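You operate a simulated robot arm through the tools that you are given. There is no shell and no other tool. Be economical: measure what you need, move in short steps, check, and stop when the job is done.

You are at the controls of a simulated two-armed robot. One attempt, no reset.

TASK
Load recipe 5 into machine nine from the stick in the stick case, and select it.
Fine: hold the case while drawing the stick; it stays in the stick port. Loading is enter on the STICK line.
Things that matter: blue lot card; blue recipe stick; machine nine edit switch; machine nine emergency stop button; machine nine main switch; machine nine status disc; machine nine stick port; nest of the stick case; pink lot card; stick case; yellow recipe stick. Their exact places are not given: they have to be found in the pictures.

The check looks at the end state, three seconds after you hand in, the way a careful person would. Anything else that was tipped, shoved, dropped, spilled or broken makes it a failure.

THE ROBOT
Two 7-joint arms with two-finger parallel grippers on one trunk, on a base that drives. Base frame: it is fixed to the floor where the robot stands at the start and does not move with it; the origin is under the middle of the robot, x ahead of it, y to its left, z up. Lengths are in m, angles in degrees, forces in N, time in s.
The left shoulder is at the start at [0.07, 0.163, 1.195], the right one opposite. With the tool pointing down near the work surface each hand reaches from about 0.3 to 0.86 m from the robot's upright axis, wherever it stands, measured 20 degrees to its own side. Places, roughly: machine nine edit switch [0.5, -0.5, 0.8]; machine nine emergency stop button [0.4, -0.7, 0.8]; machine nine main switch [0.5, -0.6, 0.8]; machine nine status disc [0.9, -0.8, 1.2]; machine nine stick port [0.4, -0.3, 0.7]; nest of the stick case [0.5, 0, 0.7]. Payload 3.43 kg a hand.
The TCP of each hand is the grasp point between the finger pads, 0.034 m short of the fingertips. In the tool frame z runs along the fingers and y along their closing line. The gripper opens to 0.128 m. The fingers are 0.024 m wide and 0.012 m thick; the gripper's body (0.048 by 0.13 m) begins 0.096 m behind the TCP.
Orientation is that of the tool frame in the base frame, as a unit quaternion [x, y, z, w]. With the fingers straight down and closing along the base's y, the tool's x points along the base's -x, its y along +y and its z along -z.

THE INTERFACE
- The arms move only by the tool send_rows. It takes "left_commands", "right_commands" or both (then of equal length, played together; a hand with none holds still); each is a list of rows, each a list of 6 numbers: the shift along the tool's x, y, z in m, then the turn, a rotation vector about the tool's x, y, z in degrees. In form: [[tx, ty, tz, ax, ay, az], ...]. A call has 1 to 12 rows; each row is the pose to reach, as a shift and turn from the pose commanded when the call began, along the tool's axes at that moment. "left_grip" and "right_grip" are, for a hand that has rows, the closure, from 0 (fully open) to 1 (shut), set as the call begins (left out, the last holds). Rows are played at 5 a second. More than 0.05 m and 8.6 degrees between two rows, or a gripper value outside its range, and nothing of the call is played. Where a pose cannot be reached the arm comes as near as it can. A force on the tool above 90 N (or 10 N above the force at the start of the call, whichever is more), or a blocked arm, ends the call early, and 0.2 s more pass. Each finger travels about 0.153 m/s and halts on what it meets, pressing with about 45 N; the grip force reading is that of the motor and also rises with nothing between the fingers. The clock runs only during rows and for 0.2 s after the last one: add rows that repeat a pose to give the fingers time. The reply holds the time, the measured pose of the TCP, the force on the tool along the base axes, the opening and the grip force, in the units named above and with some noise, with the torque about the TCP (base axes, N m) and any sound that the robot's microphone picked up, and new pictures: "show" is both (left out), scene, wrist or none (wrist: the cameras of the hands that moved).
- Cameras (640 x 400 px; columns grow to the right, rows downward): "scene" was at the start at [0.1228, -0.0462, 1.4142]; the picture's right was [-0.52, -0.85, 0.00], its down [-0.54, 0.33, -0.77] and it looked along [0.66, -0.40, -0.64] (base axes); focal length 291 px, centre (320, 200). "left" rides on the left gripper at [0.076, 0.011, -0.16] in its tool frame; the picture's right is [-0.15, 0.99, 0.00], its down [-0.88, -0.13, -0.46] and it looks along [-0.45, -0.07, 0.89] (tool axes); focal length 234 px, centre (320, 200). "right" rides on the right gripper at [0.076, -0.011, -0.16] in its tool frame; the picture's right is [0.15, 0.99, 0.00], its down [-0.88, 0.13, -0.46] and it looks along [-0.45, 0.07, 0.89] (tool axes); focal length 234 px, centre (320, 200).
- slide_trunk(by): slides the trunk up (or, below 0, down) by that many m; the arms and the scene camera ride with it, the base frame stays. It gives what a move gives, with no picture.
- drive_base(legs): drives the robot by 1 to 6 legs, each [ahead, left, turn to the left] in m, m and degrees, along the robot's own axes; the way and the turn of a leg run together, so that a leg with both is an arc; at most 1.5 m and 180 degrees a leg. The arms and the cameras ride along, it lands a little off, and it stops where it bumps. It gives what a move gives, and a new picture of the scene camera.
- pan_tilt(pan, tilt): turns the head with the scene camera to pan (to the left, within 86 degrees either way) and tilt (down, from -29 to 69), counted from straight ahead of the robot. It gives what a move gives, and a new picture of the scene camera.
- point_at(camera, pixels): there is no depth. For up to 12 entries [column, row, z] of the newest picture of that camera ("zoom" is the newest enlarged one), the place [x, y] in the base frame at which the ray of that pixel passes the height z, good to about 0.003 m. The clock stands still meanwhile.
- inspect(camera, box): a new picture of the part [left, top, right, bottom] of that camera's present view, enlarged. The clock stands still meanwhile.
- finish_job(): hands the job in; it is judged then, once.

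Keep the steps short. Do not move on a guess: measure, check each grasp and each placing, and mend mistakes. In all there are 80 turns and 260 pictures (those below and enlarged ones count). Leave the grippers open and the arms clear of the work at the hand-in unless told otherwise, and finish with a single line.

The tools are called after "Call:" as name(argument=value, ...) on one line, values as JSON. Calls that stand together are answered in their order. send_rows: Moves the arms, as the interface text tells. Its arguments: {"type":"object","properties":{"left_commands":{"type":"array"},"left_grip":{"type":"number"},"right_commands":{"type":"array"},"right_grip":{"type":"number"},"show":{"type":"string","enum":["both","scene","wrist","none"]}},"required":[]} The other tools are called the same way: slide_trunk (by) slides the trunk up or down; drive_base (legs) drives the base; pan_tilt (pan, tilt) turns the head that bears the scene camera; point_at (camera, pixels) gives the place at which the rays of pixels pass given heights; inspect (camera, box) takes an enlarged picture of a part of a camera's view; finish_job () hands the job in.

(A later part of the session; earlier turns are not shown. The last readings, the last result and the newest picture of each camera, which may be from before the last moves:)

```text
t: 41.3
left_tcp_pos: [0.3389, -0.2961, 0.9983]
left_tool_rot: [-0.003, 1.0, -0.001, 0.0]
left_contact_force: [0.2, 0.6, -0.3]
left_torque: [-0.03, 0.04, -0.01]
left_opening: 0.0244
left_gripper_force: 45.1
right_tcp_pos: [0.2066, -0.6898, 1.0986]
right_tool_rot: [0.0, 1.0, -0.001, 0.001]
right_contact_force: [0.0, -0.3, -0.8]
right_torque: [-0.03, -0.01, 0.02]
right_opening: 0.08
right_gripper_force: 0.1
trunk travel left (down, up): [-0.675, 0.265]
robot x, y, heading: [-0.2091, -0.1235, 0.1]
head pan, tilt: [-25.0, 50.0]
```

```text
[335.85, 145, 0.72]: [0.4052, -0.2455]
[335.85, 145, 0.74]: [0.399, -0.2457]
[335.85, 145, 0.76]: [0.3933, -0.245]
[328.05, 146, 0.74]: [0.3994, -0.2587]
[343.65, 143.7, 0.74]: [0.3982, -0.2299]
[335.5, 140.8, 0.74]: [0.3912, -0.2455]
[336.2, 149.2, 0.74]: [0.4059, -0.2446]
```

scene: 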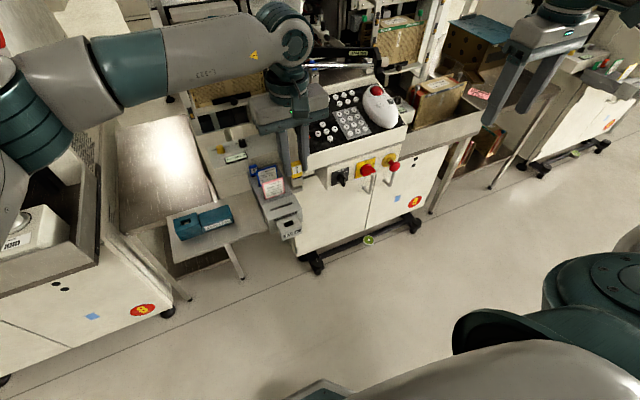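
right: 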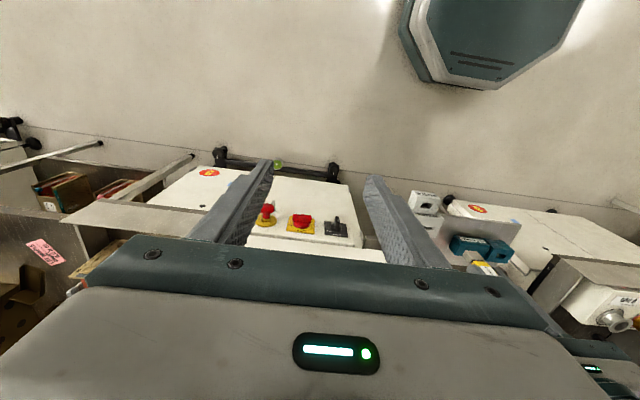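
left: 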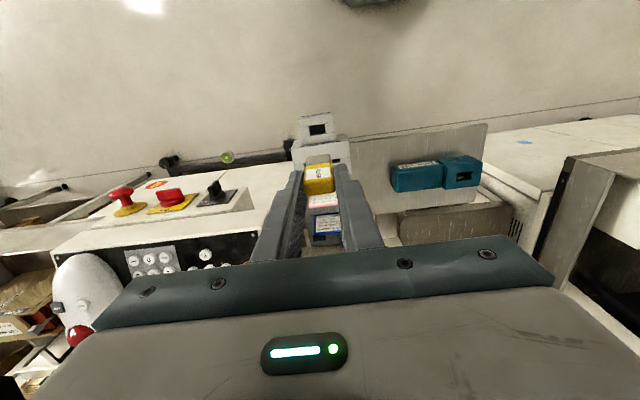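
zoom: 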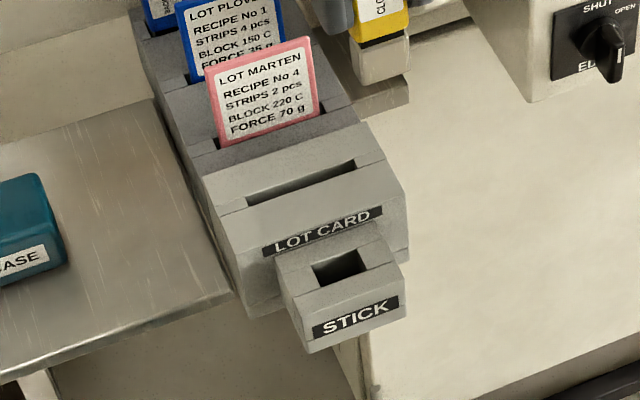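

Hole is at ≈(0.369,−0.2755), top z≈0.744, 27×14.5 mm (the left picture was stale but agrees after correction). Move over it at z 0.90 and look.

Call:
send_rows(left_commands=[[-0.01, 0.007, 0.02, 0, 0, 0], [-0.02, 0.014, 0.04, 0, 0, 0], [-0.029, 0.0206, 0.07, 0, 0, 0], [-0.029, 0.0206, 0.098, 0, 0, 0], [-0.029, 0.0206, 0.098, 0, 0, 0], [-0.029, 0.0206, 0.098, 0, 0, 0]])

Call:
inspect(camera="left", box=[250, 90, 390, 210])

Call:
inspect(camera="scene", box=[240, 130, 340, 250])

```text
t: 42.7
left_tcp_pos: [0.3661, -0.2749, 0.8989]
left_tool_rot: [-0.004, 1.0, -0.001, 0.0]
left_contact_force: [-0.8, -0.2, 0.6]
left_torque: [-0.01, -0.01, 0.01]
left_opening: 0.0242
left_gripper_force: 45.0
right_tcp_pos: [0.2055, -0.6911, 1.0986]
right_tool_rot: [0.0, 1.0, 0.0, 0.001]
right_contact_force: [-0.8, -0.3, -0.3]
right_torque: [0.0, -0.02, -0.02]
right_opening: 0.0798
right_gripper_force: 0.1
trunk travel left (down, up): [-0.675, 0.265]
robot x, y, heading: [-0.2069, -0.1212, -0.1]
head pan, tilt: [-25.0, 50.0]
```

scene: 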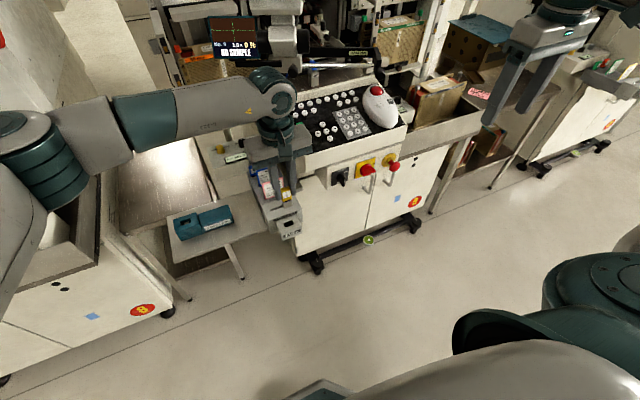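
left: 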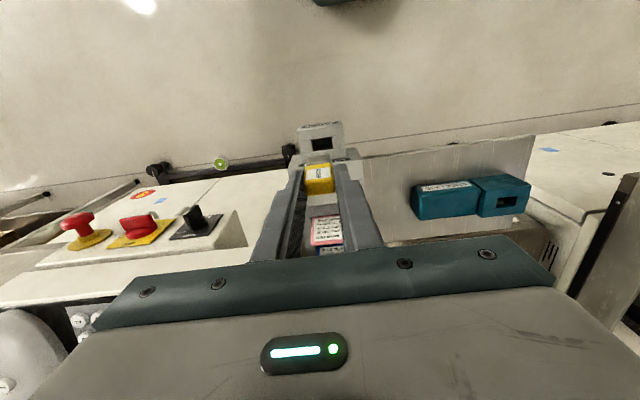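

```text
3.33 times, centred on (320, 150) of left
```

zoom: 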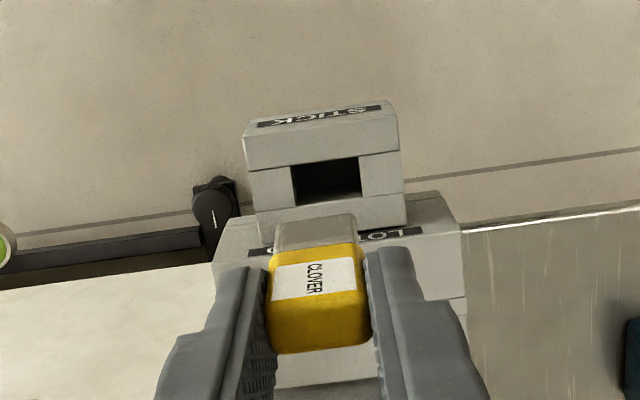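

```text
3.33 times, centred on (290, 190) of scene
```

zoom: 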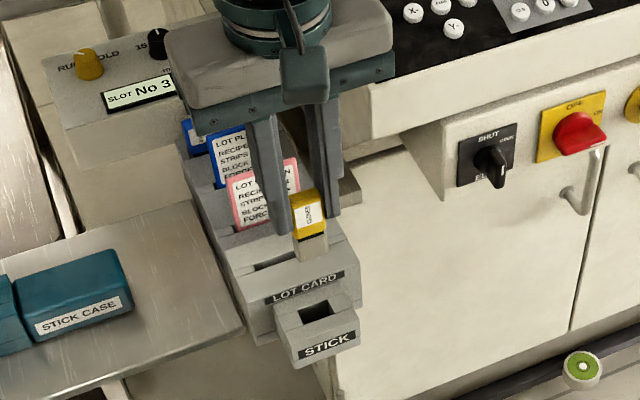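

Call:
point_at(camera="left", pixels=[[321.95, 144.0, 0.744], [312, 145, 0.744], [332, 141.5, 0.744], [321.5, 138.2, 0.744], [322.4, 149.8, 0.744], [319.3, 154.5, 0.82], [308, 155.5, 0.82], [331, 154, 0.82]])

```text
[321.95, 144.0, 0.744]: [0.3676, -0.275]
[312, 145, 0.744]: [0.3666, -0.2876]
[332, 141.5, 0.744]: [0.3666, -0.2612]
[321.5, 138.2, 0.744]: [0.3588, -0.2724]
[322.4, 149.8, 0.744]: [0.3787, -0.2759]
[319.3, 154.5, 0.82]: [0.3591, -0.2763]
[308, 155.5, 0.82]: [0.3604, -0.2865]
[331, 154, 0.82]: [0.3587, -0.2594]
```

Hole centre vs. TCP agree within 1.5 mm. Descend to just at the hole entry.

Call:
send_rows(left_commands=[[-0.0015, 0, 0.03, 0, 0, 0], [-0.0015, 0, 0.055, 0, 0, 0], [-0.0015, 0, 0.075, 0, 0, 0], [-0.0015, 0, 0.075, 0, 0, 0]])

Call:
inspect(camera="left", box=[270, 110, 380, 210])

Call:
inspect(camera="scene", box=[260, 170, 320, 245])

```text
t: 43.7
left_tcp_pos: [0.3688, -0.2748, 0.8245]
left_tool_rot: [-0.004, 1.0, -0.001, -0.001]
left_contact_force: [-0.3, -0.6, -0.4]
left_torque: [0.0, 0.0, -0.01]
left_opening: 0.0244
left_gripper_force: 44.5
right_tcp_pos: [0.2064, -0.6895, 1.0996]
right_tool_rot: [0.0, 1.0, -0.001, 0.001]
right_contact_force: [0.6, 0.0, -0.1]
right_torque: [-0.02, 0.02, -0.03]
right_opening: 0.08
right_gripper_force: 0.0
trunk travel left (down, up): [-0.675, 0.265]
robot x, y, heading: [-0.2058, -0.1228, 0.2]
head pan, tilt: [-25.0, 50.0]
```

scene: 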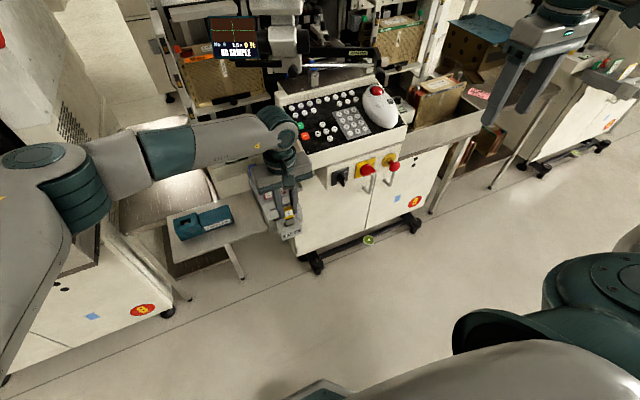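
left: 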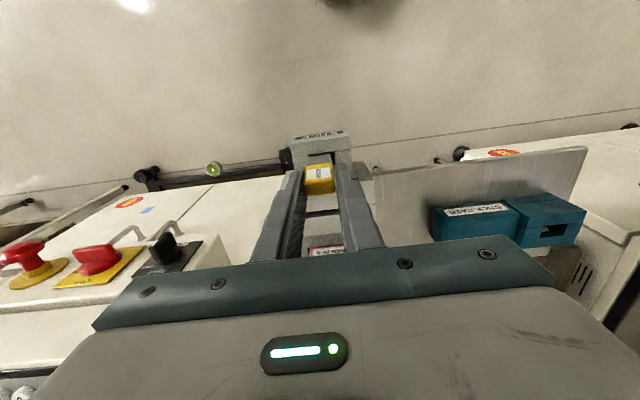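

```text
4.00 times, centred on (325, 160) of left
```

zoom: 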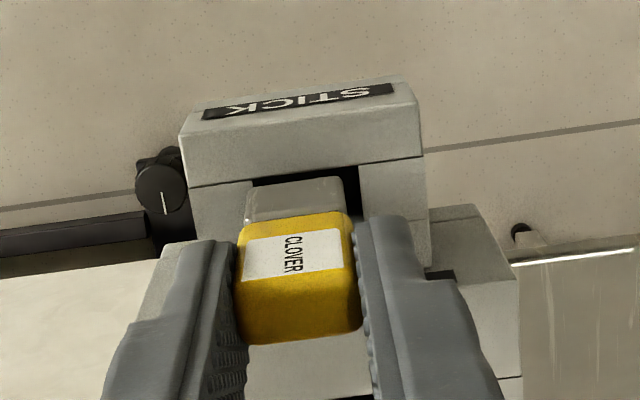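

```text
5.33 times, centred on (290, 208) of scene
```

zoom: 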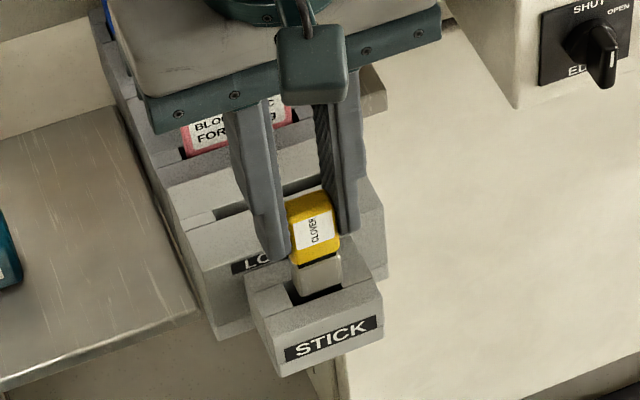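

Plug is ~2 mm too far to −y relative to the hole (245–348 vs 250–360). Shift +0.0018 in y and descend slowly.

Call:
send_rows(left_commands=[[0, 0.0018, 0.0, 0, 0, 0], [0, 0.0018, 0.004, 0, 0, 0], [0, 0.0018, 0.008, 0, 0, 0], [0, 0.0018, 0.012, 0, 0, 0], [0, 0.0018, 0.015, 0, 0, 0]])

Call:
inspect(camera="left", box=[270, 110, 380, 210])

Call:
inspect(camera="scene", box=[260, 170, 320, 245])

```text
t: 44.9
left_tcp_pos: [0.3677, -0.2741, 0.809]
left_tool_rot: [-0.003, 1.0, 0.001, 0.0]
left_contact_force: [0.4, -0.8, -0.3]
left_torque: [0.0, -0.08, -0.03]
left_opening: 0.0246
left_gripper_force: 44.7
right_tcp_pos: [0.2074, -0.6896, 1.0986]
right_tool_rot: [-0.001, 1.0, 0.001, 0.002]
right_contact_force: [0.5, 0.1, 0.2]
right_torque: [0.0, 0.05, 0.0]
right_opening: 0.0803
right_gripper_force: 0.0
trunk travel left (down, up): [-0.675, 0.265]
robot x, y, heading: [-0.2102, -0.1234, -0.1]
head pan, tilt: [-25.0, 50.0]
```

scene: 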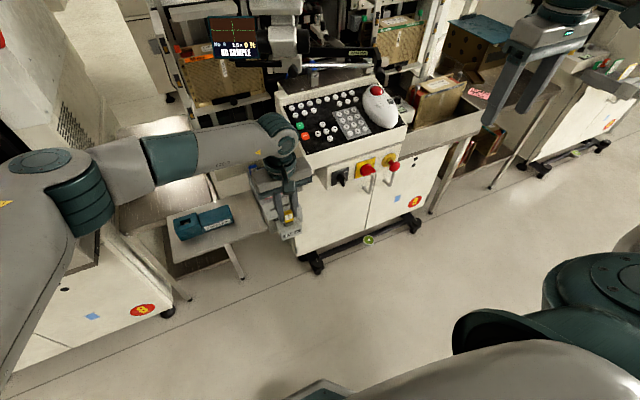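
left: 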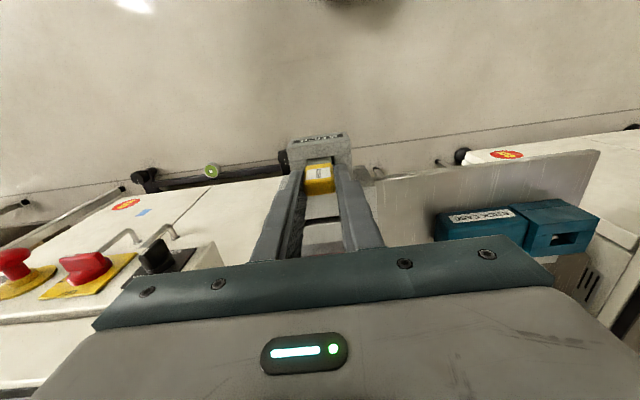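

```text
4.00 times, centred on (325, 160) of left
```

zoom: 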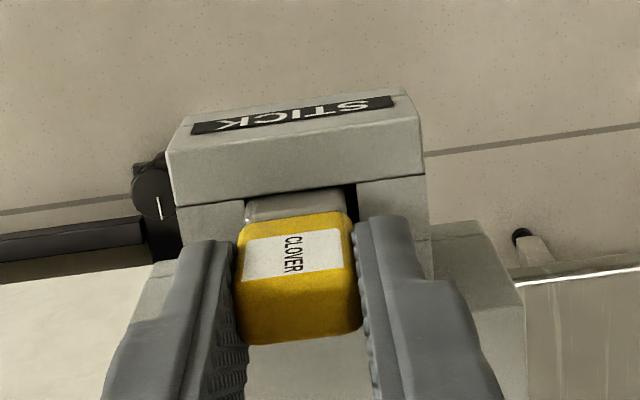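

```text
5.33 times, centred on (290, 208) of scene
```

zoom: 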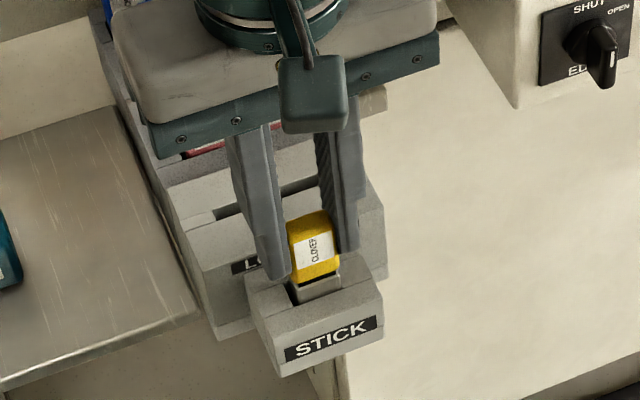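

It is entering the hole without force. Shift 1 mm more +y and push on to seat.

Call:
send_rows(left_commands=[[0, 0.001, 0.003, 0, 0, 0], [0, 0.001, 0.006, 0, 0, 0], [0, 0.001, 0.009, 0, 0, 0], [0, 0.001, 0.012, 0, 0, 0], [0, 0.001, 0.015, 0, 0, 0]])

Call:
inspect(camera="left", box=[270, 110, 380, 210])

Call:
inspect(camera="scene", box=[260, 170, 320, 245])

```text
t: 46.1
left_tcp_pos: [0.3678, -0.2731, 0.7973]
left_tool_rot: [-0.003, 1.0, -0.002, 0.002]
left_contact_force: [1.2, 1.2, 15.1]
left_torque: [0.07, -0.14, -0.02]
left_opening: 0.0245
left_gripper_force: 45.0
right_tcp_pos: [0.2047, -0.6912, 1.099]
right_tool_rot: [0.0, 1.0, -0.001, 0.002]
right_contact_force: [-0.2, 0.2, 0.3]
right_torque: [-0.01, 0.0, 0.0]
right_opening: 0.08
right_gripper_force: 0.0
trunk travel left (down, up): [-0.675, 0.265]
robot x, y, heading: [-0.2075, -0.123, -0.1]
head pan, tilt: [-25.0, 50.0]
```

scene: 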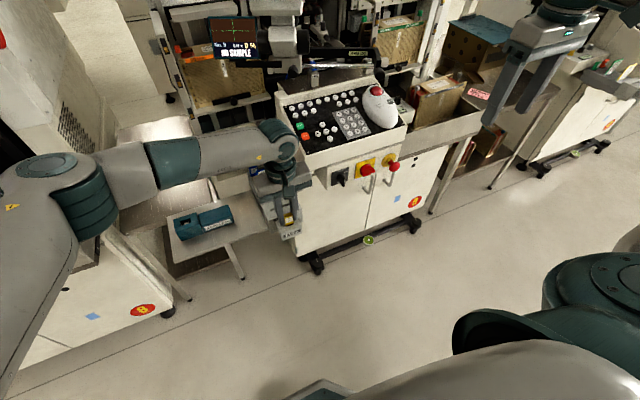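
left: 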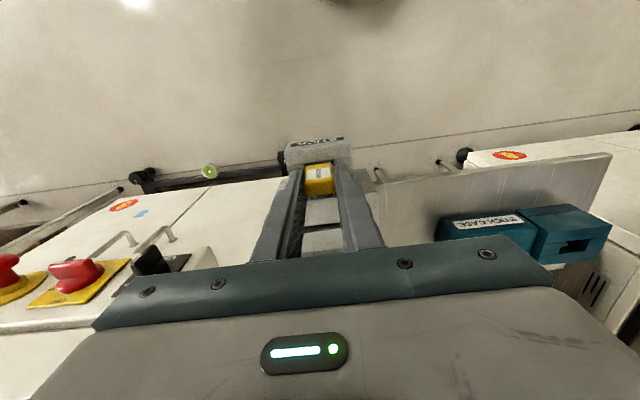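

```text
4.00 times, centred on (325, 160) of left
```

zoom: 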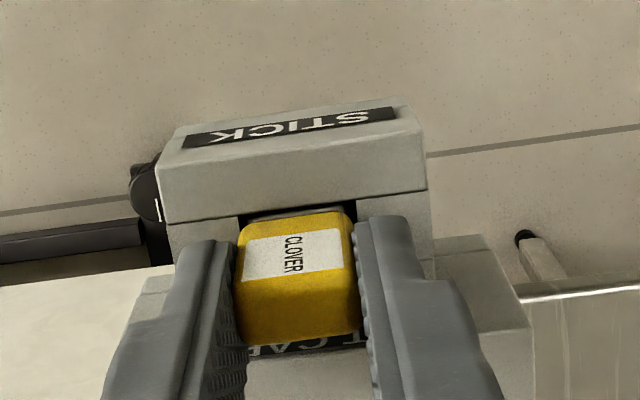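

```text
5.33 times, centred on (290, 208) of scene
```

zoom: 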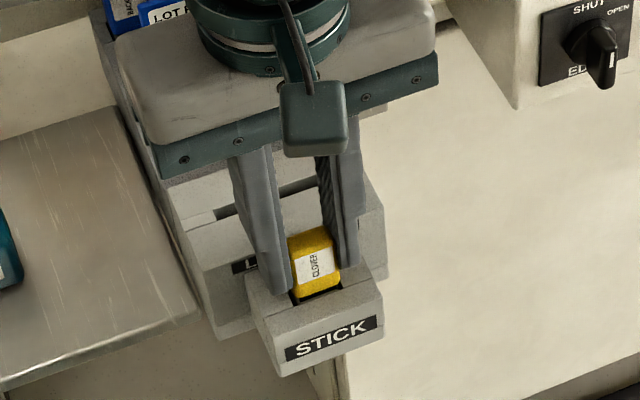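

15 N up; push a few mm more to see whether it is bottomed.

Call:
send_rows(left_commands=[[0, 0, 0.003, 0, 0, 0], [0, 0, 0.006, 0, 0, 0], [0, 0, 0.006, 0, 0, 0]], show="none")

Call:
inspect(camera="scene", box=[260, 170, 320, 245])

```text
t: 46.9
left_tcp_pos: [0.3657, -0.2729, 0.7921]
left_tool_rot: [-0.005, 1.0, -0.001, 0.001]
left_contact_force: [3.0, -1.2, 35.2]
left_torque: [0.06, -0.18, 0.01]
left_opening: 0.0244
left_gripper_force: 44.6
right_tcp_pos: [0.2024, -0.6892, 1.1012]
right_tool_rot: [0.0, 1.0, 0.0, 0.002]
right_contact_force: [0.9, -0.2, 0.3]
right_torque: [-0.01, -0.01, -0.01]
right_opening: 0.0801
right_gripper_force: 0.0
trunk travel left (down, up): [-0.675, 0.265]
robot x, y, heading: [-0.2077, -0.1233, -0.0]
head pan, tilt: [-25.0, 50.0]
```

```text
5.33 times, centred on (290, 208) of scene
```

zoom: 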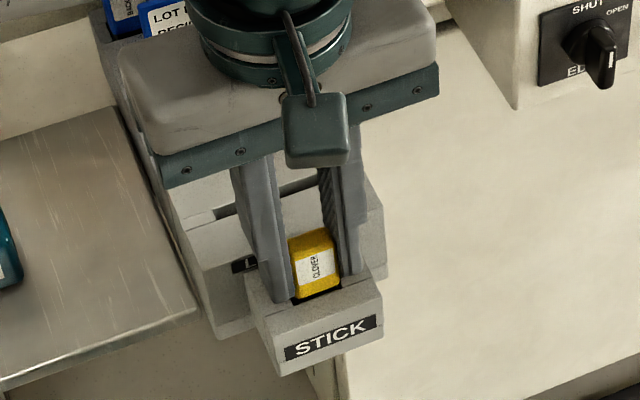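

Call:
send_rows(left_commands=[[0, 0, 0.003, 0, 0, 0], [0, 0, 0.005, 0, 0, 0], [0, 0, 0.005, 0, 0, 0]], show="none")

Call:
inspect(camera="scene", box=[260, 170, 320, 245])

Call:
inspect(camera="left", box=[270, 110, 380, 210])

```text
t: 47.7
left_tcp_pos: [0.3648, -0.2729, 0.7857]
left_tool_rot: [-0.004, 1.0, -0.002, 0.003]
left_contact_force: [0.6, -1.4, 42.5]
left_torque: [0.35, 0.21, -0.14]
left_opening: 0.0242
left_gripper_force: 44.8
right_tcp_pos: [0.2022, -0.6901, 1.1007]
right_tool_rot: [0.0, 1.0, 0.0, 0.003]
right_contact_force: [0.0, 0.4, 0.5]
right_torque: [0.0, 0.0, 0.02]
right_opening: 0.0799
right_gripper_force: 0.0
trunk travel left (down, up): [-0.675, 0.265]
robot x, y, heading: [-0.2079, -0.1222, -0.1]
head pan, tilt: [-25.0, 50.0]
```

```text
5.33 times, centred on (290, 208) of scene
```

zoom: 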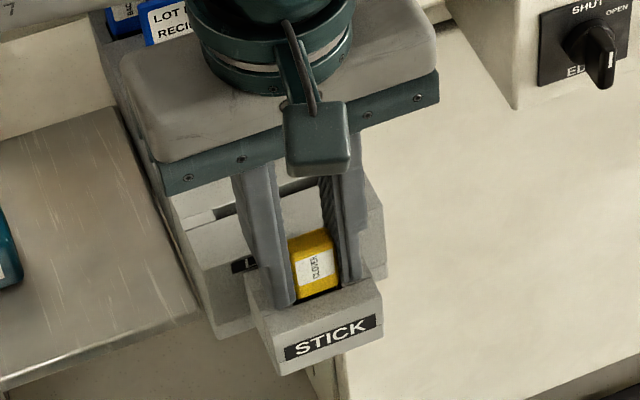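

```text
4.00 times, centred on (325, 160) of left
```

zoom: 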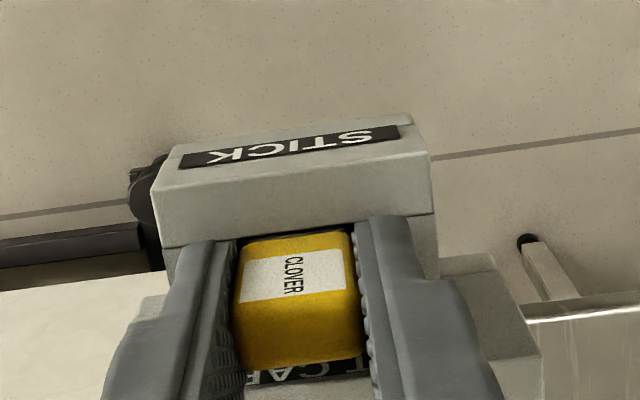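

The stick is bottomed (fingers slid along the cap). Open and rise straight up.

Call:
send_rows(left_commands=[[0, 0, -0.004, 0, 0, 0], [0, 0, -0.004, 0, 0, 0], [0, 0, -0.004, 0, 0, 0], [0, 0, -0.03, 0, 0, 0], [0, 0, -0.07, 0, 0, 0], [0, 0, -0.11, 0, 0, 0], [0, 0, -0.15, 0, 0, 0], [0, 0, -0.19, 0, 0, 0]], left_grip=0.55)

Call:
inspect(camera="scene", box=[240, 150, 330, 245])

```text
t: 49.5
left_tcp_pos: [0.3684, -0.2715, 0.9735]
left_tool_rot: [-0.003, 1.0, 0.001, -0.001]
left_contact_force: [-0.7, 0.4, 0.0]
left_torque: [0.0, -0.01, -0.01]
left_opening: 0.0574
left_gripper_force: 0.1
right_tcp_pos: [0.2062, -0.6907, 1.0991]
right_tool_rot: [0.0, 1.0, 0.001, 0.001]
right_contact_force: [-0.4, 0.5, 0.3]
right_torque: [-0.03, -0.02, 0.03]
right_opening: 0.08
right_gripper_force: 0.0
trunk travel left (down, up): [-0.675, 0.265]
robot x, y, heading: [-0.2068, -0.1219, -0.2]
head pan, tilt: [-25.0, 50.0]
```

scene: 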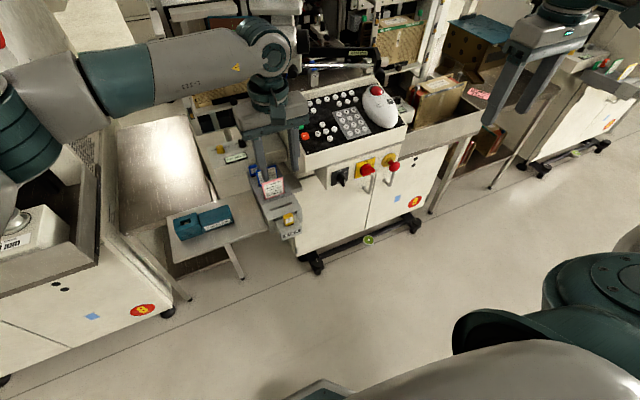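
left: 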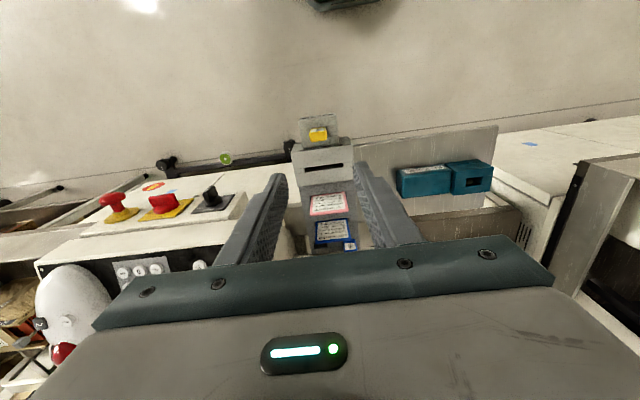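

```text
4.21 times, centred on (285, 198) of scene
```

zoom: 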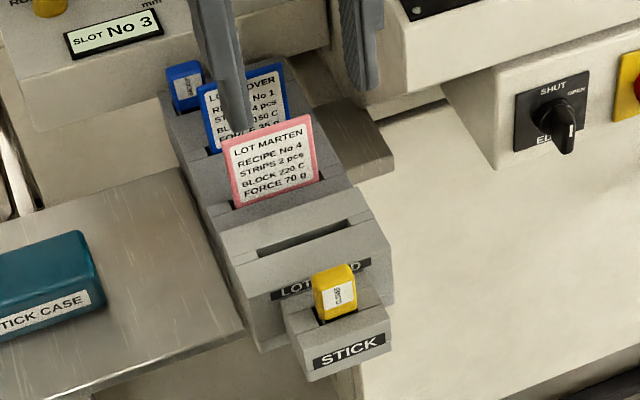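

Stick is seated in the STICK port, all else in place. Move the left hand away to the left, and tilt the head to read the big monitor and panel.

Call:
send_rows(left_commands=[[0.02, 0.03, -0.03, 0, 0, 0], [0.04, 0.07, -0.06, 0, 0, 0], [0.06, 0.11, -0.09, 0, 0, 0], [0.06, 0.15, -0.12, 0, 0, 0], [0.06, 0.19, -0.15, 0, 0, 0], [0.06, 0.23, -0.15, 0, 0, 0], [0.06, 0.27, -0.15, 0, 0, 0], [0.06, 0.3, -0.15, 0, 0, 0]], left_grip=0, show="none")

Call:
pan_tilt(pan=-30, tilt=25)

Call:
inspect(camera="scene", box=[260, 200, 420, 330])

```text
refused: row 2 steps farther than a row can; nothing moved
```

```text
t: 50.4
left_tcp_pos: [0.3684, -0.2718, 0.9721]
left_tool_rot: [-0.003, 1.0, -0.001, 0.0]
left_contact_force: [0.0, 0.3, 0.0]
left_torque: [0.0, 0.0, -0.02]
left_opening: 0.0578
left_gripper_force: 0.0
right_tcp_pos: [0.207, -0.6903, 1.0989]
right_tool_rot: [-0.001, 1.0, 0.002, 0.001]
right_contact_force: [-0.1, 0.9, 1.0]
right_torque: [0.01, -0.03, -0.01]
right_opening: 0.0802
right_gripper_force: 0.1
trunk travel left (down, up): [-0.675, 0.265]
robot x, y, heading: [-0.209, -0.122, 0.1]
head pan, tilt: [-30.0, 25.0]
```

scene: 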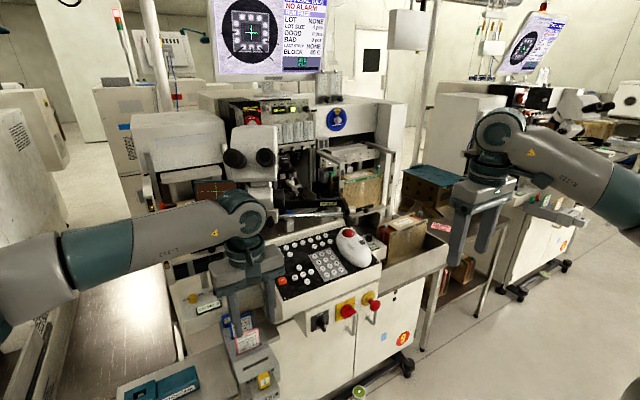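

```text
3.08 times, centred on (340, 265) of scene
```

zoom: 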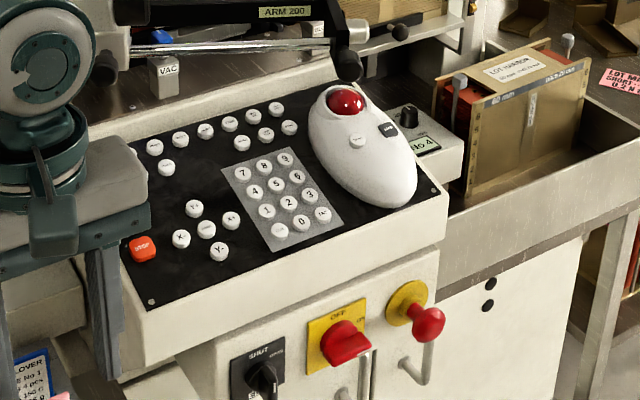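

Call:
send_rows(left_commands=[[0.02, 0.02, -0.03, 0, 0, 0], [0.03, 0.055, -0.055, 0, 0, 0], [0.04, 0.09, -0.08, 0, 0, 0], [0.05, 0.125, -0.1, 0, 0, 0], [0.055, 0.165, -0.12, 0, 0, 0], [0.055, 0.205, -0.13, 0, 0, 0], [0.055, 0.245, -0.13, 0, 0, 0], [0.055, 0.285, -0.13, 0, 0, 0], [0.055, 0.32, -0.13, 0, 0, 0]], left_grip=0, show="none")

Call:
pan_tilt(pan=-33, tilt=19)

Call:
inspect(camera="scene", box=[280, 230, 420, 320])

Call:
inspect(camera="scene", box=[310, 295, 430, 375])

Call:
inspect(camera="scene", box=[220, 0, 370, 120])

```text
t: 52.4
left_tcp_pos: [0.3105, 0.0486, 1.1026]
left_tool_rot: [-0.003, 1.0, -0.001, 0.0]
left_contact_force: [-0.5, 0.3, 0.1]
left_torque: [-0.01, 0.0, -0.01]
left_opening: 0.1279
left_gripper_force: 0.0
right_tcp_pos: [0.2056, -0.6891, 1.0983]
right_tool_rot: [0.0, 1.0, 0.0, 0.001]
right_contact_force: [-1.0, 0.3, 0.4]
right_torque: [0.0, -0.02, -0.01]
right_opening: 0.0799
right_gripper_force: 0.1
trunk travel left (down, up): [-0.675, 0.265]
robot x, y, heading: [-0.2059, -0.1244, 0.0]
head pan, tilt: [-30.0, 25.0]
```

```text
t: 53.0
left_tcp_pos: [0.3115, 0.0465, 1.1018]
left_tool_rot: [-0.004, 1.0, 0.0, 0.0]
left_contact_force: [-0.3, -0.7, -0.6]
left_torque: [0.0, 0.0, 0.01]
left_opening: 0.1281
left_gripper_force: 0.0
right_tcp_pos: [0.2061, -0.6908, 1.0982]
right_tool_rot: [0.0, 1.0, 0.001, 0.001]
right_contact_force: [0.6, 0.2, 0.9]
right_torque: [0.0, 0.03, -0.03]
right_opening: 0.0801
right_gripper_force: 0.2
trunk travel left (down, up): [-0.675, 0.265]
robot x, y, heading: [-0.2099, -0.1253, -0.1]
head pan, tilt: [-33.0, 19.0]
```

scene: 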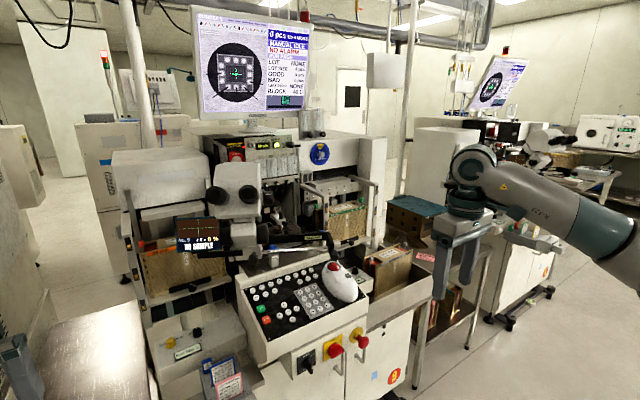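

```text
4.44 times, centred on (350, 275) of scene
```

zoom: 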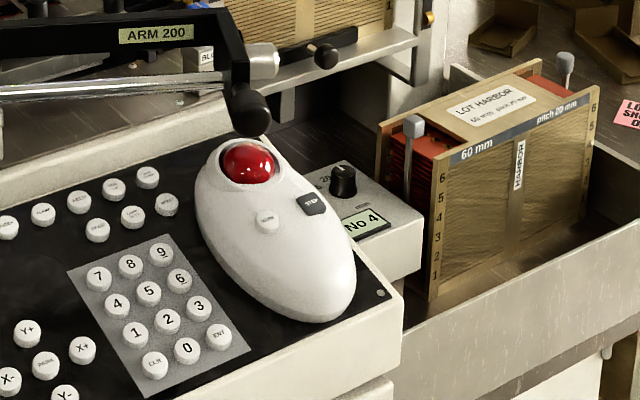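

```text
5.00 times, centred on (370, 335) of scene
```

zoom: 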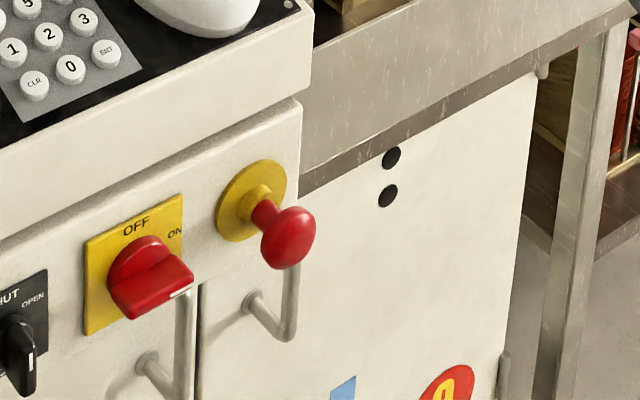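

```text
3.33 times, centred on (295, 60) of scene
```

zoom: 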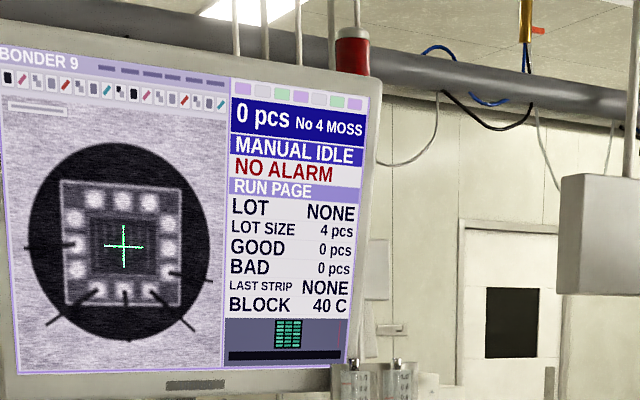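

No alarm, RUN PAGE. Next bring the right hand (closed, tilted back 25° to be normal to the sloped panel) over the near side to view the keys.

Call:
send_rows(right_commands=[[-0.016, 0.028, 0.005, 0, -4.2, 0], [-0.033, 0.056, 0.01, 0, -8.4, 0], [-0.05, 0.085, 0.015, 0, -12.6, 0], [-0.067, 0.113, 0.02, 0, -16.8, 0], [-0.083, 0.141, 0.025, 0, -21, 0], [-0.1, 0.17, 0.03, 0, -25, 0], [-0.1, 0.17, 0.03, 0, -25, 0]], right_grip=1)

Call:
inspect(camera="right", box=[180, 100, 420, 250])

Call:
inspect(camera="scene", box=[230, 250, 380, 370])

```text
t: 54.6
left_tcp_pos: [0.3105, 0.046, 1.1019]
left_tool_rot: [-0.004, 1.0, 0.0, -0.001]
left_contact_force: [-0.3, 0.7, -0.3]
left_torque: [-0.01, 0.02, -0.01]
left_opening: 0.1282
left_gripper_force: 0.1
right_tcp_pos: [0.3054, -0.5204, 1.0688]
right_tool_rot: [0.0, 0.976, 0.002, 0.218]
right_contact_force: [0.8, 0.3, -0.2]
right_torque: [0.01, 0.01, 0.0]
right_opening: 0.0
right_gripper_force: 32.8
trunk travel left (down, up): [-0.675, 0.265]
robot x, y, heading: [-0.21, -0.1236, 0.1]
head pan, tilt: [-33.0, 19.0]
```

scene: 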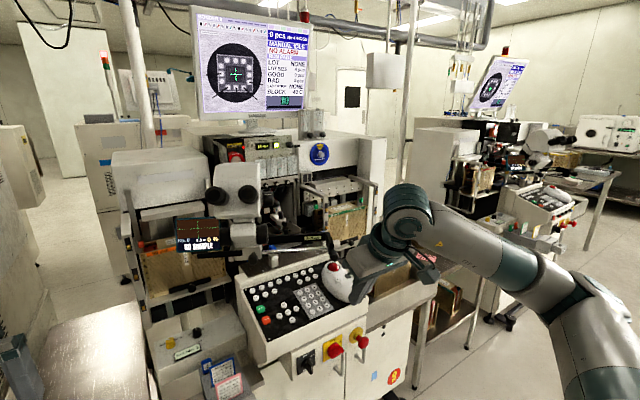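
right: 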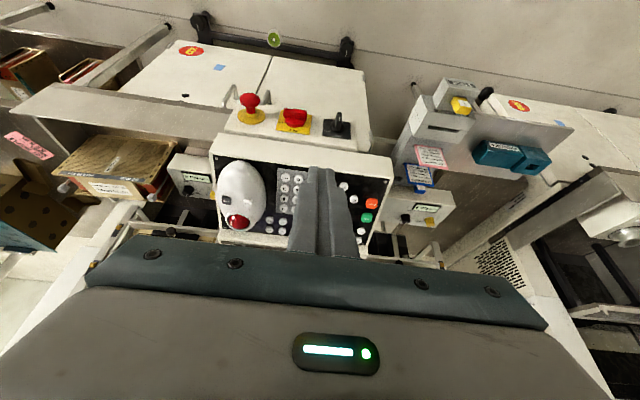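

```text
2.67 times, centred on (300, 175) of right
```

zoom: 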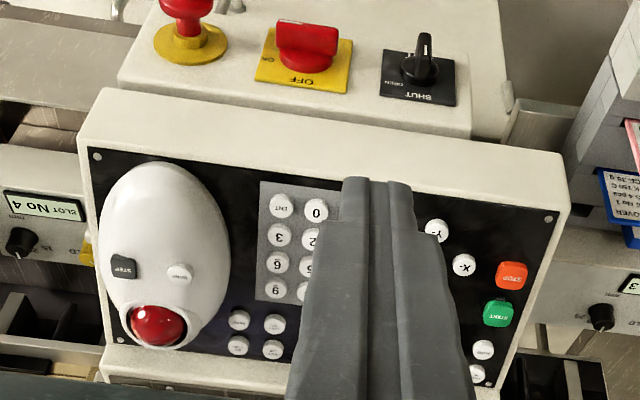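

```text
3.33 times, centred on (305, 310) of scene
```

zoom: 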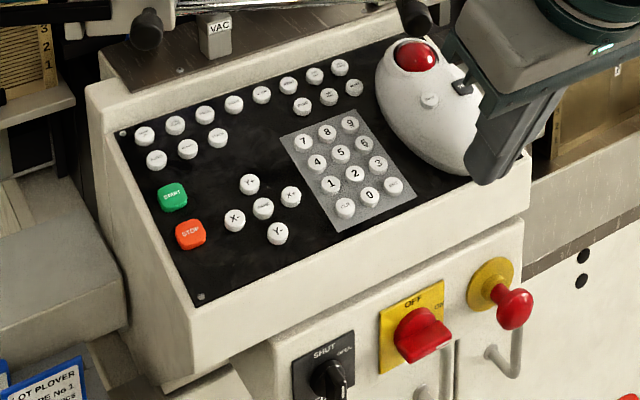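

Call:
point_at(camera="zoom", pixels=[[392, 186, 0.8], [392, 186, 0.85], [392, 186, 0.9], [349, 122, 0.85], [349, 122, 0.9], [201, 296, 0.8], [201, 296, 0.85], [328, 97, 0.85], [328, 97, 0.9]])

Call:
point_at(camera="right", pixels=[[285.4, 176.9, 0.8], [285.4, 176.9, 0.85], [285.4, 176.9, 0.9], [282.4, 208.75, 0.85], [282.4, 208.75, 0.9], [385.9, 183.25, 0.8], [385.9, 183.25, 0.85], [283.1, 221.5, 0.85], [283.1, 221.5, 0.9]])

```text
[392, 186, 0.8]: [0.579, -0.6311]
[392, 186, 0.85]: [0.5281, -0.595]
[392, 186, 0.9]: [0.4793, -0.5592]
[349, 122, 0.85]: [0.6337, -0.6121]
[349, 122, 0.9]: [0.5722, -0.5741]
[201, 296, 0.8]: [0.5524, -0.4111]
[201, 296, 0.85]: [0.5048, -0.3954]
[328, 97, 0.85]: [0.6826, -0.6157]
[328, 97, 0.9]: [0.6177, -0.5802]
```

```text
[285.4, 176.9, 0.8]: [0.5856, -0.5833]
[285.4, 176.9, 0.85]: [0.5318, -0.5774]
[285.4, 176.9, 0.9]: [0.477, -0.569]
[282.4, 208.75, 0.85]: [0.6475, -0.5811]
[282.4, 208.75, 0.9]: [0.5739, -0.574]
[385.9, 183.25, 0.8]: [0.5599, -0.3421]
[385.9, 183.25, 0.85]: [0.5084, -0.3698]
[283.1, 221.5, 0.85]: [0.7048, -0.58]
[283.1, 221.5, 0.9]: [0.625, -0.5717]
```

Call:
point_at(camera="zoom", pixels=[[302, 105, 0.906], [302, 105, 0.912], [340, 152, 0.893], [303, 141, 0.9], [349, 122, 0.9], [326, 131, 0.9], [392, 186, 0.882], [369, 195, 0.882], [345, 208, 0.882], [249, 184, 0.898], [276, 233, 0.882], [415, 50, 0.94]])

Call:
inspect(camera="scene", box=[180, 170, 320, 290])

```text
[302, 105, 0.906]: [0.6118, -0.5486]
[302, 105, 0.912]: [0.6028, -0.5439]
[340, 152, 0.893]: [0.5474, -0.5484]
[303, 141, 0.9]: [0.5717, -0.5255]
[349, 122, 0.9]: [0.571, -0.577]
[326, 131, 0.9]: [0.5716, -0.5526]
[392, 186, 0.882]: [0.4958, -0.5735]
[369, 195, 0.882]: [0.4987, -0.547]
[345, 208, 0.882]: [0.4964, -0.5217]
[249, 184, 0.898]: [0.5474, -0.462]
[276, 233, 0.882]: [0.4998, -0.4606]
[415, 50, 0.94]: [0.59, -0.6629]
```

```text
3.33 times, centred on (250, 230) of scene
```

zoom: 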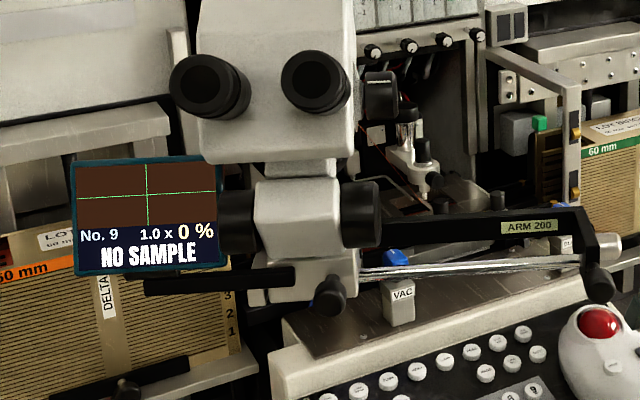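

Call:
point_at(camera="zoom", pixels=[[600, 285, 0.95], [600, 285, 1.0], [600, 285, 1.05], [450, 230, 0.95], [450, 230, 1.05], [210, 85, 1.2], [210, 85, 1.25], [315, 82, 1.2], [315, 82, 1.25], [375, 215, 1.05], [375, 215, 1.15]])

Call:
pan_tilt(pan=-45, tilt=30)

```text
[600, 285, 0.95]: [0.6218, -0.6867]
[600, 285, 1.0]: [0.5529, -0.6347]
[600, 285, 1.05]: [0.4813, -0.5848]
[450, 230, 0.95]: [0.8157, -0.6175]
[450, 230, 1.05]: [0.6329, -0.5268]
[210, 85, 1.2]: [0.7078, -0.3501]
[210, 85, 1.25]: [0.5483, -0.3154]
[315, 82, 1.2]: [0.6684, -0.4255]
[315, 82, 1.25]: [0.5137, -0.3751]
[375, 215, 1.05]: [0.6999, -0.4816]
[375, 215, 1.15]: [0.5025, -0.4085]
```

```text
t: 55.4
left_tcp_pos: [0.3123, 0.0461, 1.1028]
left_tool_rot: [-0.004, 1.0, 0.0, 0.0]
left_contact_force: [0.4, -0.3, 0.5]
left_torque: [0.0, -0.01, 0.02]
left_opening: 0.1279
left_gripper_force: 0.1
right_tcp_pos: [0.3062, -0.5196, 1.069]
right_tool_rot: [0.0, 0.976, 0.001, 0.217]
right_contact_force: [0.4, 0.1, 0.3]
right_torque: [0.01, -0.01, 0.02]
right_opening: 0.0004
right_gripper_force: 32.8
trunk travel left (down, up): [-0.675, 0.265]
robot x, y, heading: [-0.2098, -0.123, 0.2]
head pan, tilt: [-45.0, 30.0]
```

scene: 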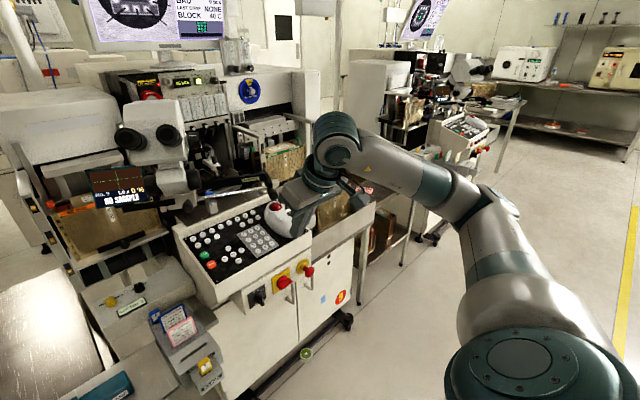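

Key grid pitch ≈25 mm, slope ≈13°; ENT≈(.497,−.574,.882), 5≈(.547,−.549,.893), PAGE≈(.608,−.546,.908). Approach PAGE first to a waypoint (.50,−.546,1.02), with the head looking at panel and monitor.

Call:
send_rows(right_commands=[[-0.035, -0.006, 0.03, 0, 0, 0], [-0.07, -0.012, 0.06, 0, 0, 0], [-0.105, -0.018, 0.09, 0, 0, 0], [-0.135, -0.024, 0.112, 0, 0, 0], [-0.155, -0.026, 0.127, 0, 0, 0], [-0.155, -0.026, 0.127, 0, 0, 0]])

Call:
inspect(camera="scene", box=[120, 80, 360, 300])

Call:
inspect(camera="right", box=[160, 80, 480, 280])

```text
t: 56.8
left_tcp_pos: [0.3112, 0.0477, 1.1015]
left_tool_rot: [-0.003, 1.0, -0.001, -0.001]
left_contact_force: [0.1, -0.5, 0.0]
left_torque: [0.01, -0.03, 0.05]
left_opening: 0.1281
left_gripper_force: 0.1
right_tcp_pos: [0.4996, -0.5462, 1.019]
right_tool_rot: [0.0, 0.976, 0.0, 0.217]
right_contact_force: [1.1, 1.9, 0.6]
right_torque: [-0.12, 0.08, -0.05]
right_opening: 0.0
right_gripper_force: 33.1
trunk travel left (down, up): [-0.675, 0.265]
robot x, y, heading: [-0.2118, -0.1216, -0.0]
head pan, tilt: [-45.0, 30.0]
```

scene: 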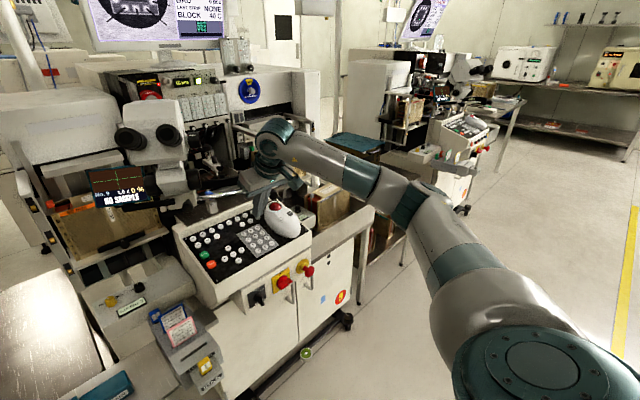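
right: 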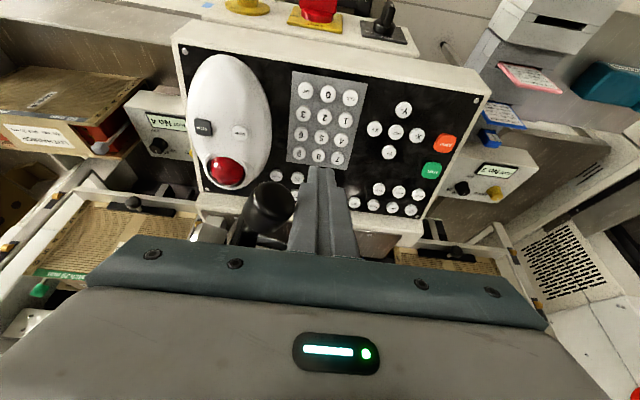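

```text
1.82 times, centred on (240, 190) of scene
```

zoom: 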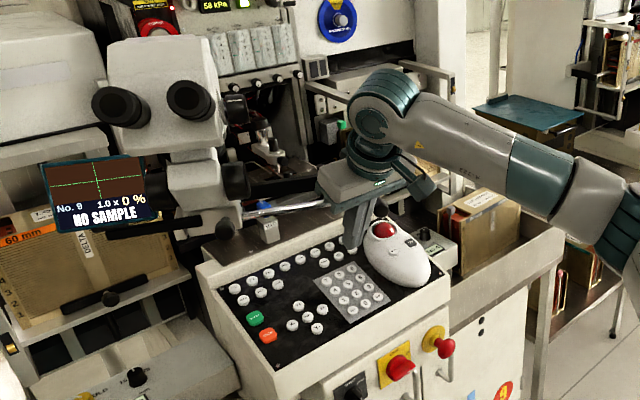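

```text
2.00 times, centred on (320, 180) of right
```

zoom: 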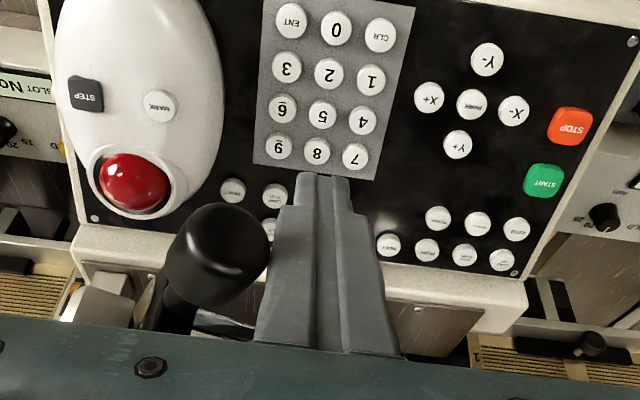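

The ARM 200 lever's black knob (right view (270,217)) sits right beside the fingers: approaching PAGE upright would push it. Retreat and lay the tool flatter (55° tilt) to reach below the knob.

Call:
send_rows(right_commands=[[0.032, 0, -0.015, 0, 0, 0], [0.063, 0, -0.03, 0, 0, 0], [0.095, 0, -0.045, 0, 0, 0], [0.127, 0, -0.06, 0, 0, 0], [0.127, 0, -0.06, 0, -8, 0], [0.127, 0, -0.06, 0, -16, 0], [0.127, 0, -0.06, 0, -24, 0], [0.127, 0, -0.06, 0, -30, 0], [0.127, 0, -0.06, 0, -30, 0]])

Call:
inspect(camera="right", box=[160, 80, 480, 280])

Call:
inspect(camera="scene", box=[150, 120, 330, 280])

```text
t: 58.8
left_tcp_pos: [0.3112, 0.0465, 1.1019]
left_tool_rot: [-0.003, 1.0, -0.001, 0.0]
left_contact_force: [-0.3, 0.5, -0.1]
left_torque: [0.0, 0.02, 0.01]
left_opening: 0.1283
left_gripper_force: 0.0
right_tcp_pos: [0.3601, -0.5468, 1.0205]
right_tool_rot: [0.0, 0.886, 0.001, 0.463]
right_contact_force: [0.9, 0.3, -0.7]
right_torque: [0.01, 0.0, 0.01]
right_opening: 0.0001
right_gripper_force: 32.8
trunk travel left (down, up): [-0.675, 0.265]
robot x, y, heading: [-0.2088, -0.1208, -0.1]
head pan, tilt: [-45.0, 30.0]
```

scene: 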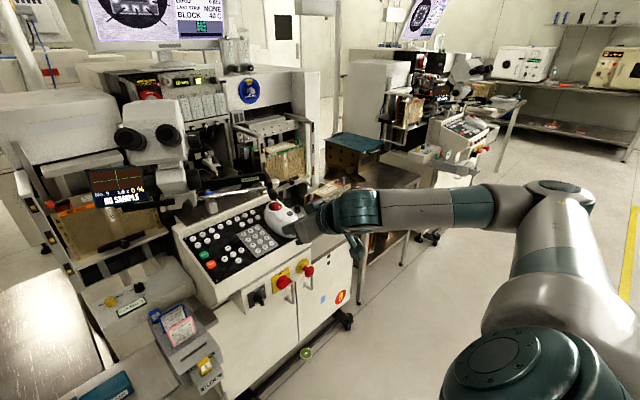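
right: 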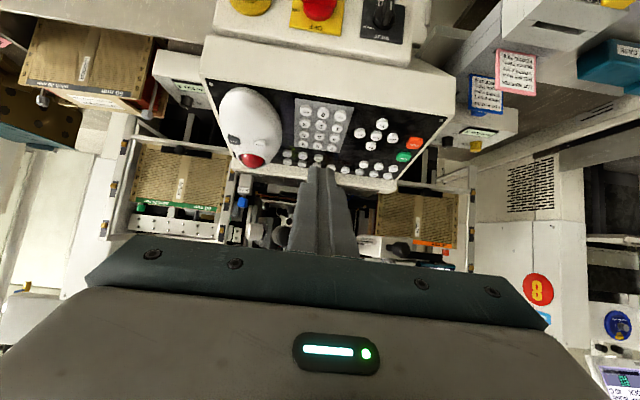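

```text
2.00 times, centred on (320, 180) of right
```

zoom: 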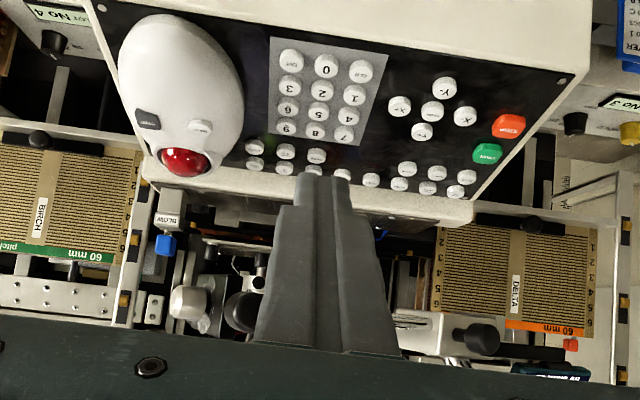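

```text
2.50 times, centred on (240, 200) of scene
```

zoom: 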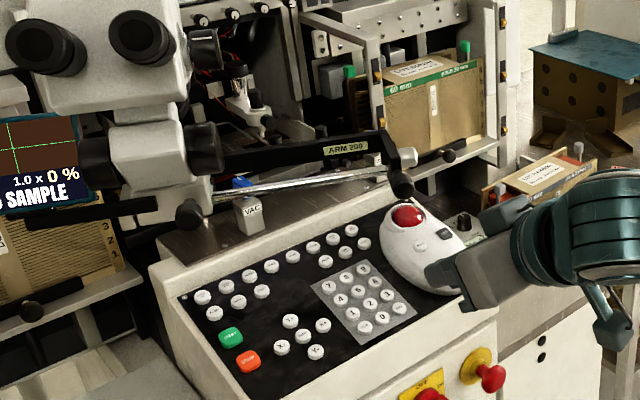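

Call:
point_at(camera="scene", pixels=[[272, 193, 1.06], [272, 193, 1.03], [272, 193, 1.0], [272, 193, 0.97], [286, 219, 0.9]])

Call:
inspect(camera="right", box=[220, 180, 420, 260])

```text
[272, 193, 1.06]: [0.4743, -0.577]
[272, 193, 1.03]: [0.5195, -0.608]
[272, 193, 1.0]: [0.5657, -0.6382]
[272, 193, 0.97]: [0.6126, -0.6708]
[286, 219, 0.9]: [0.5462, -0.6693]
```

```text
3.20 times, centred on (320, 220) of right
```

zoom: 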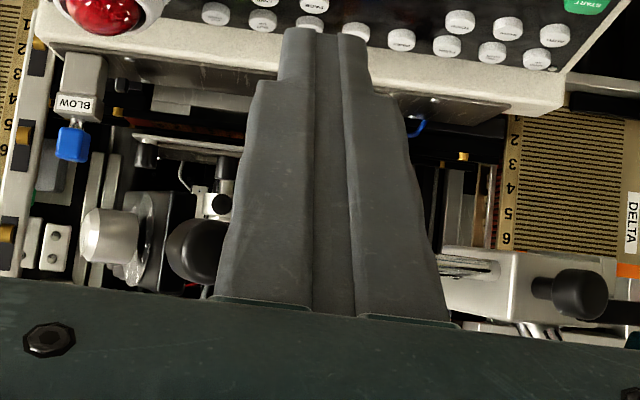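

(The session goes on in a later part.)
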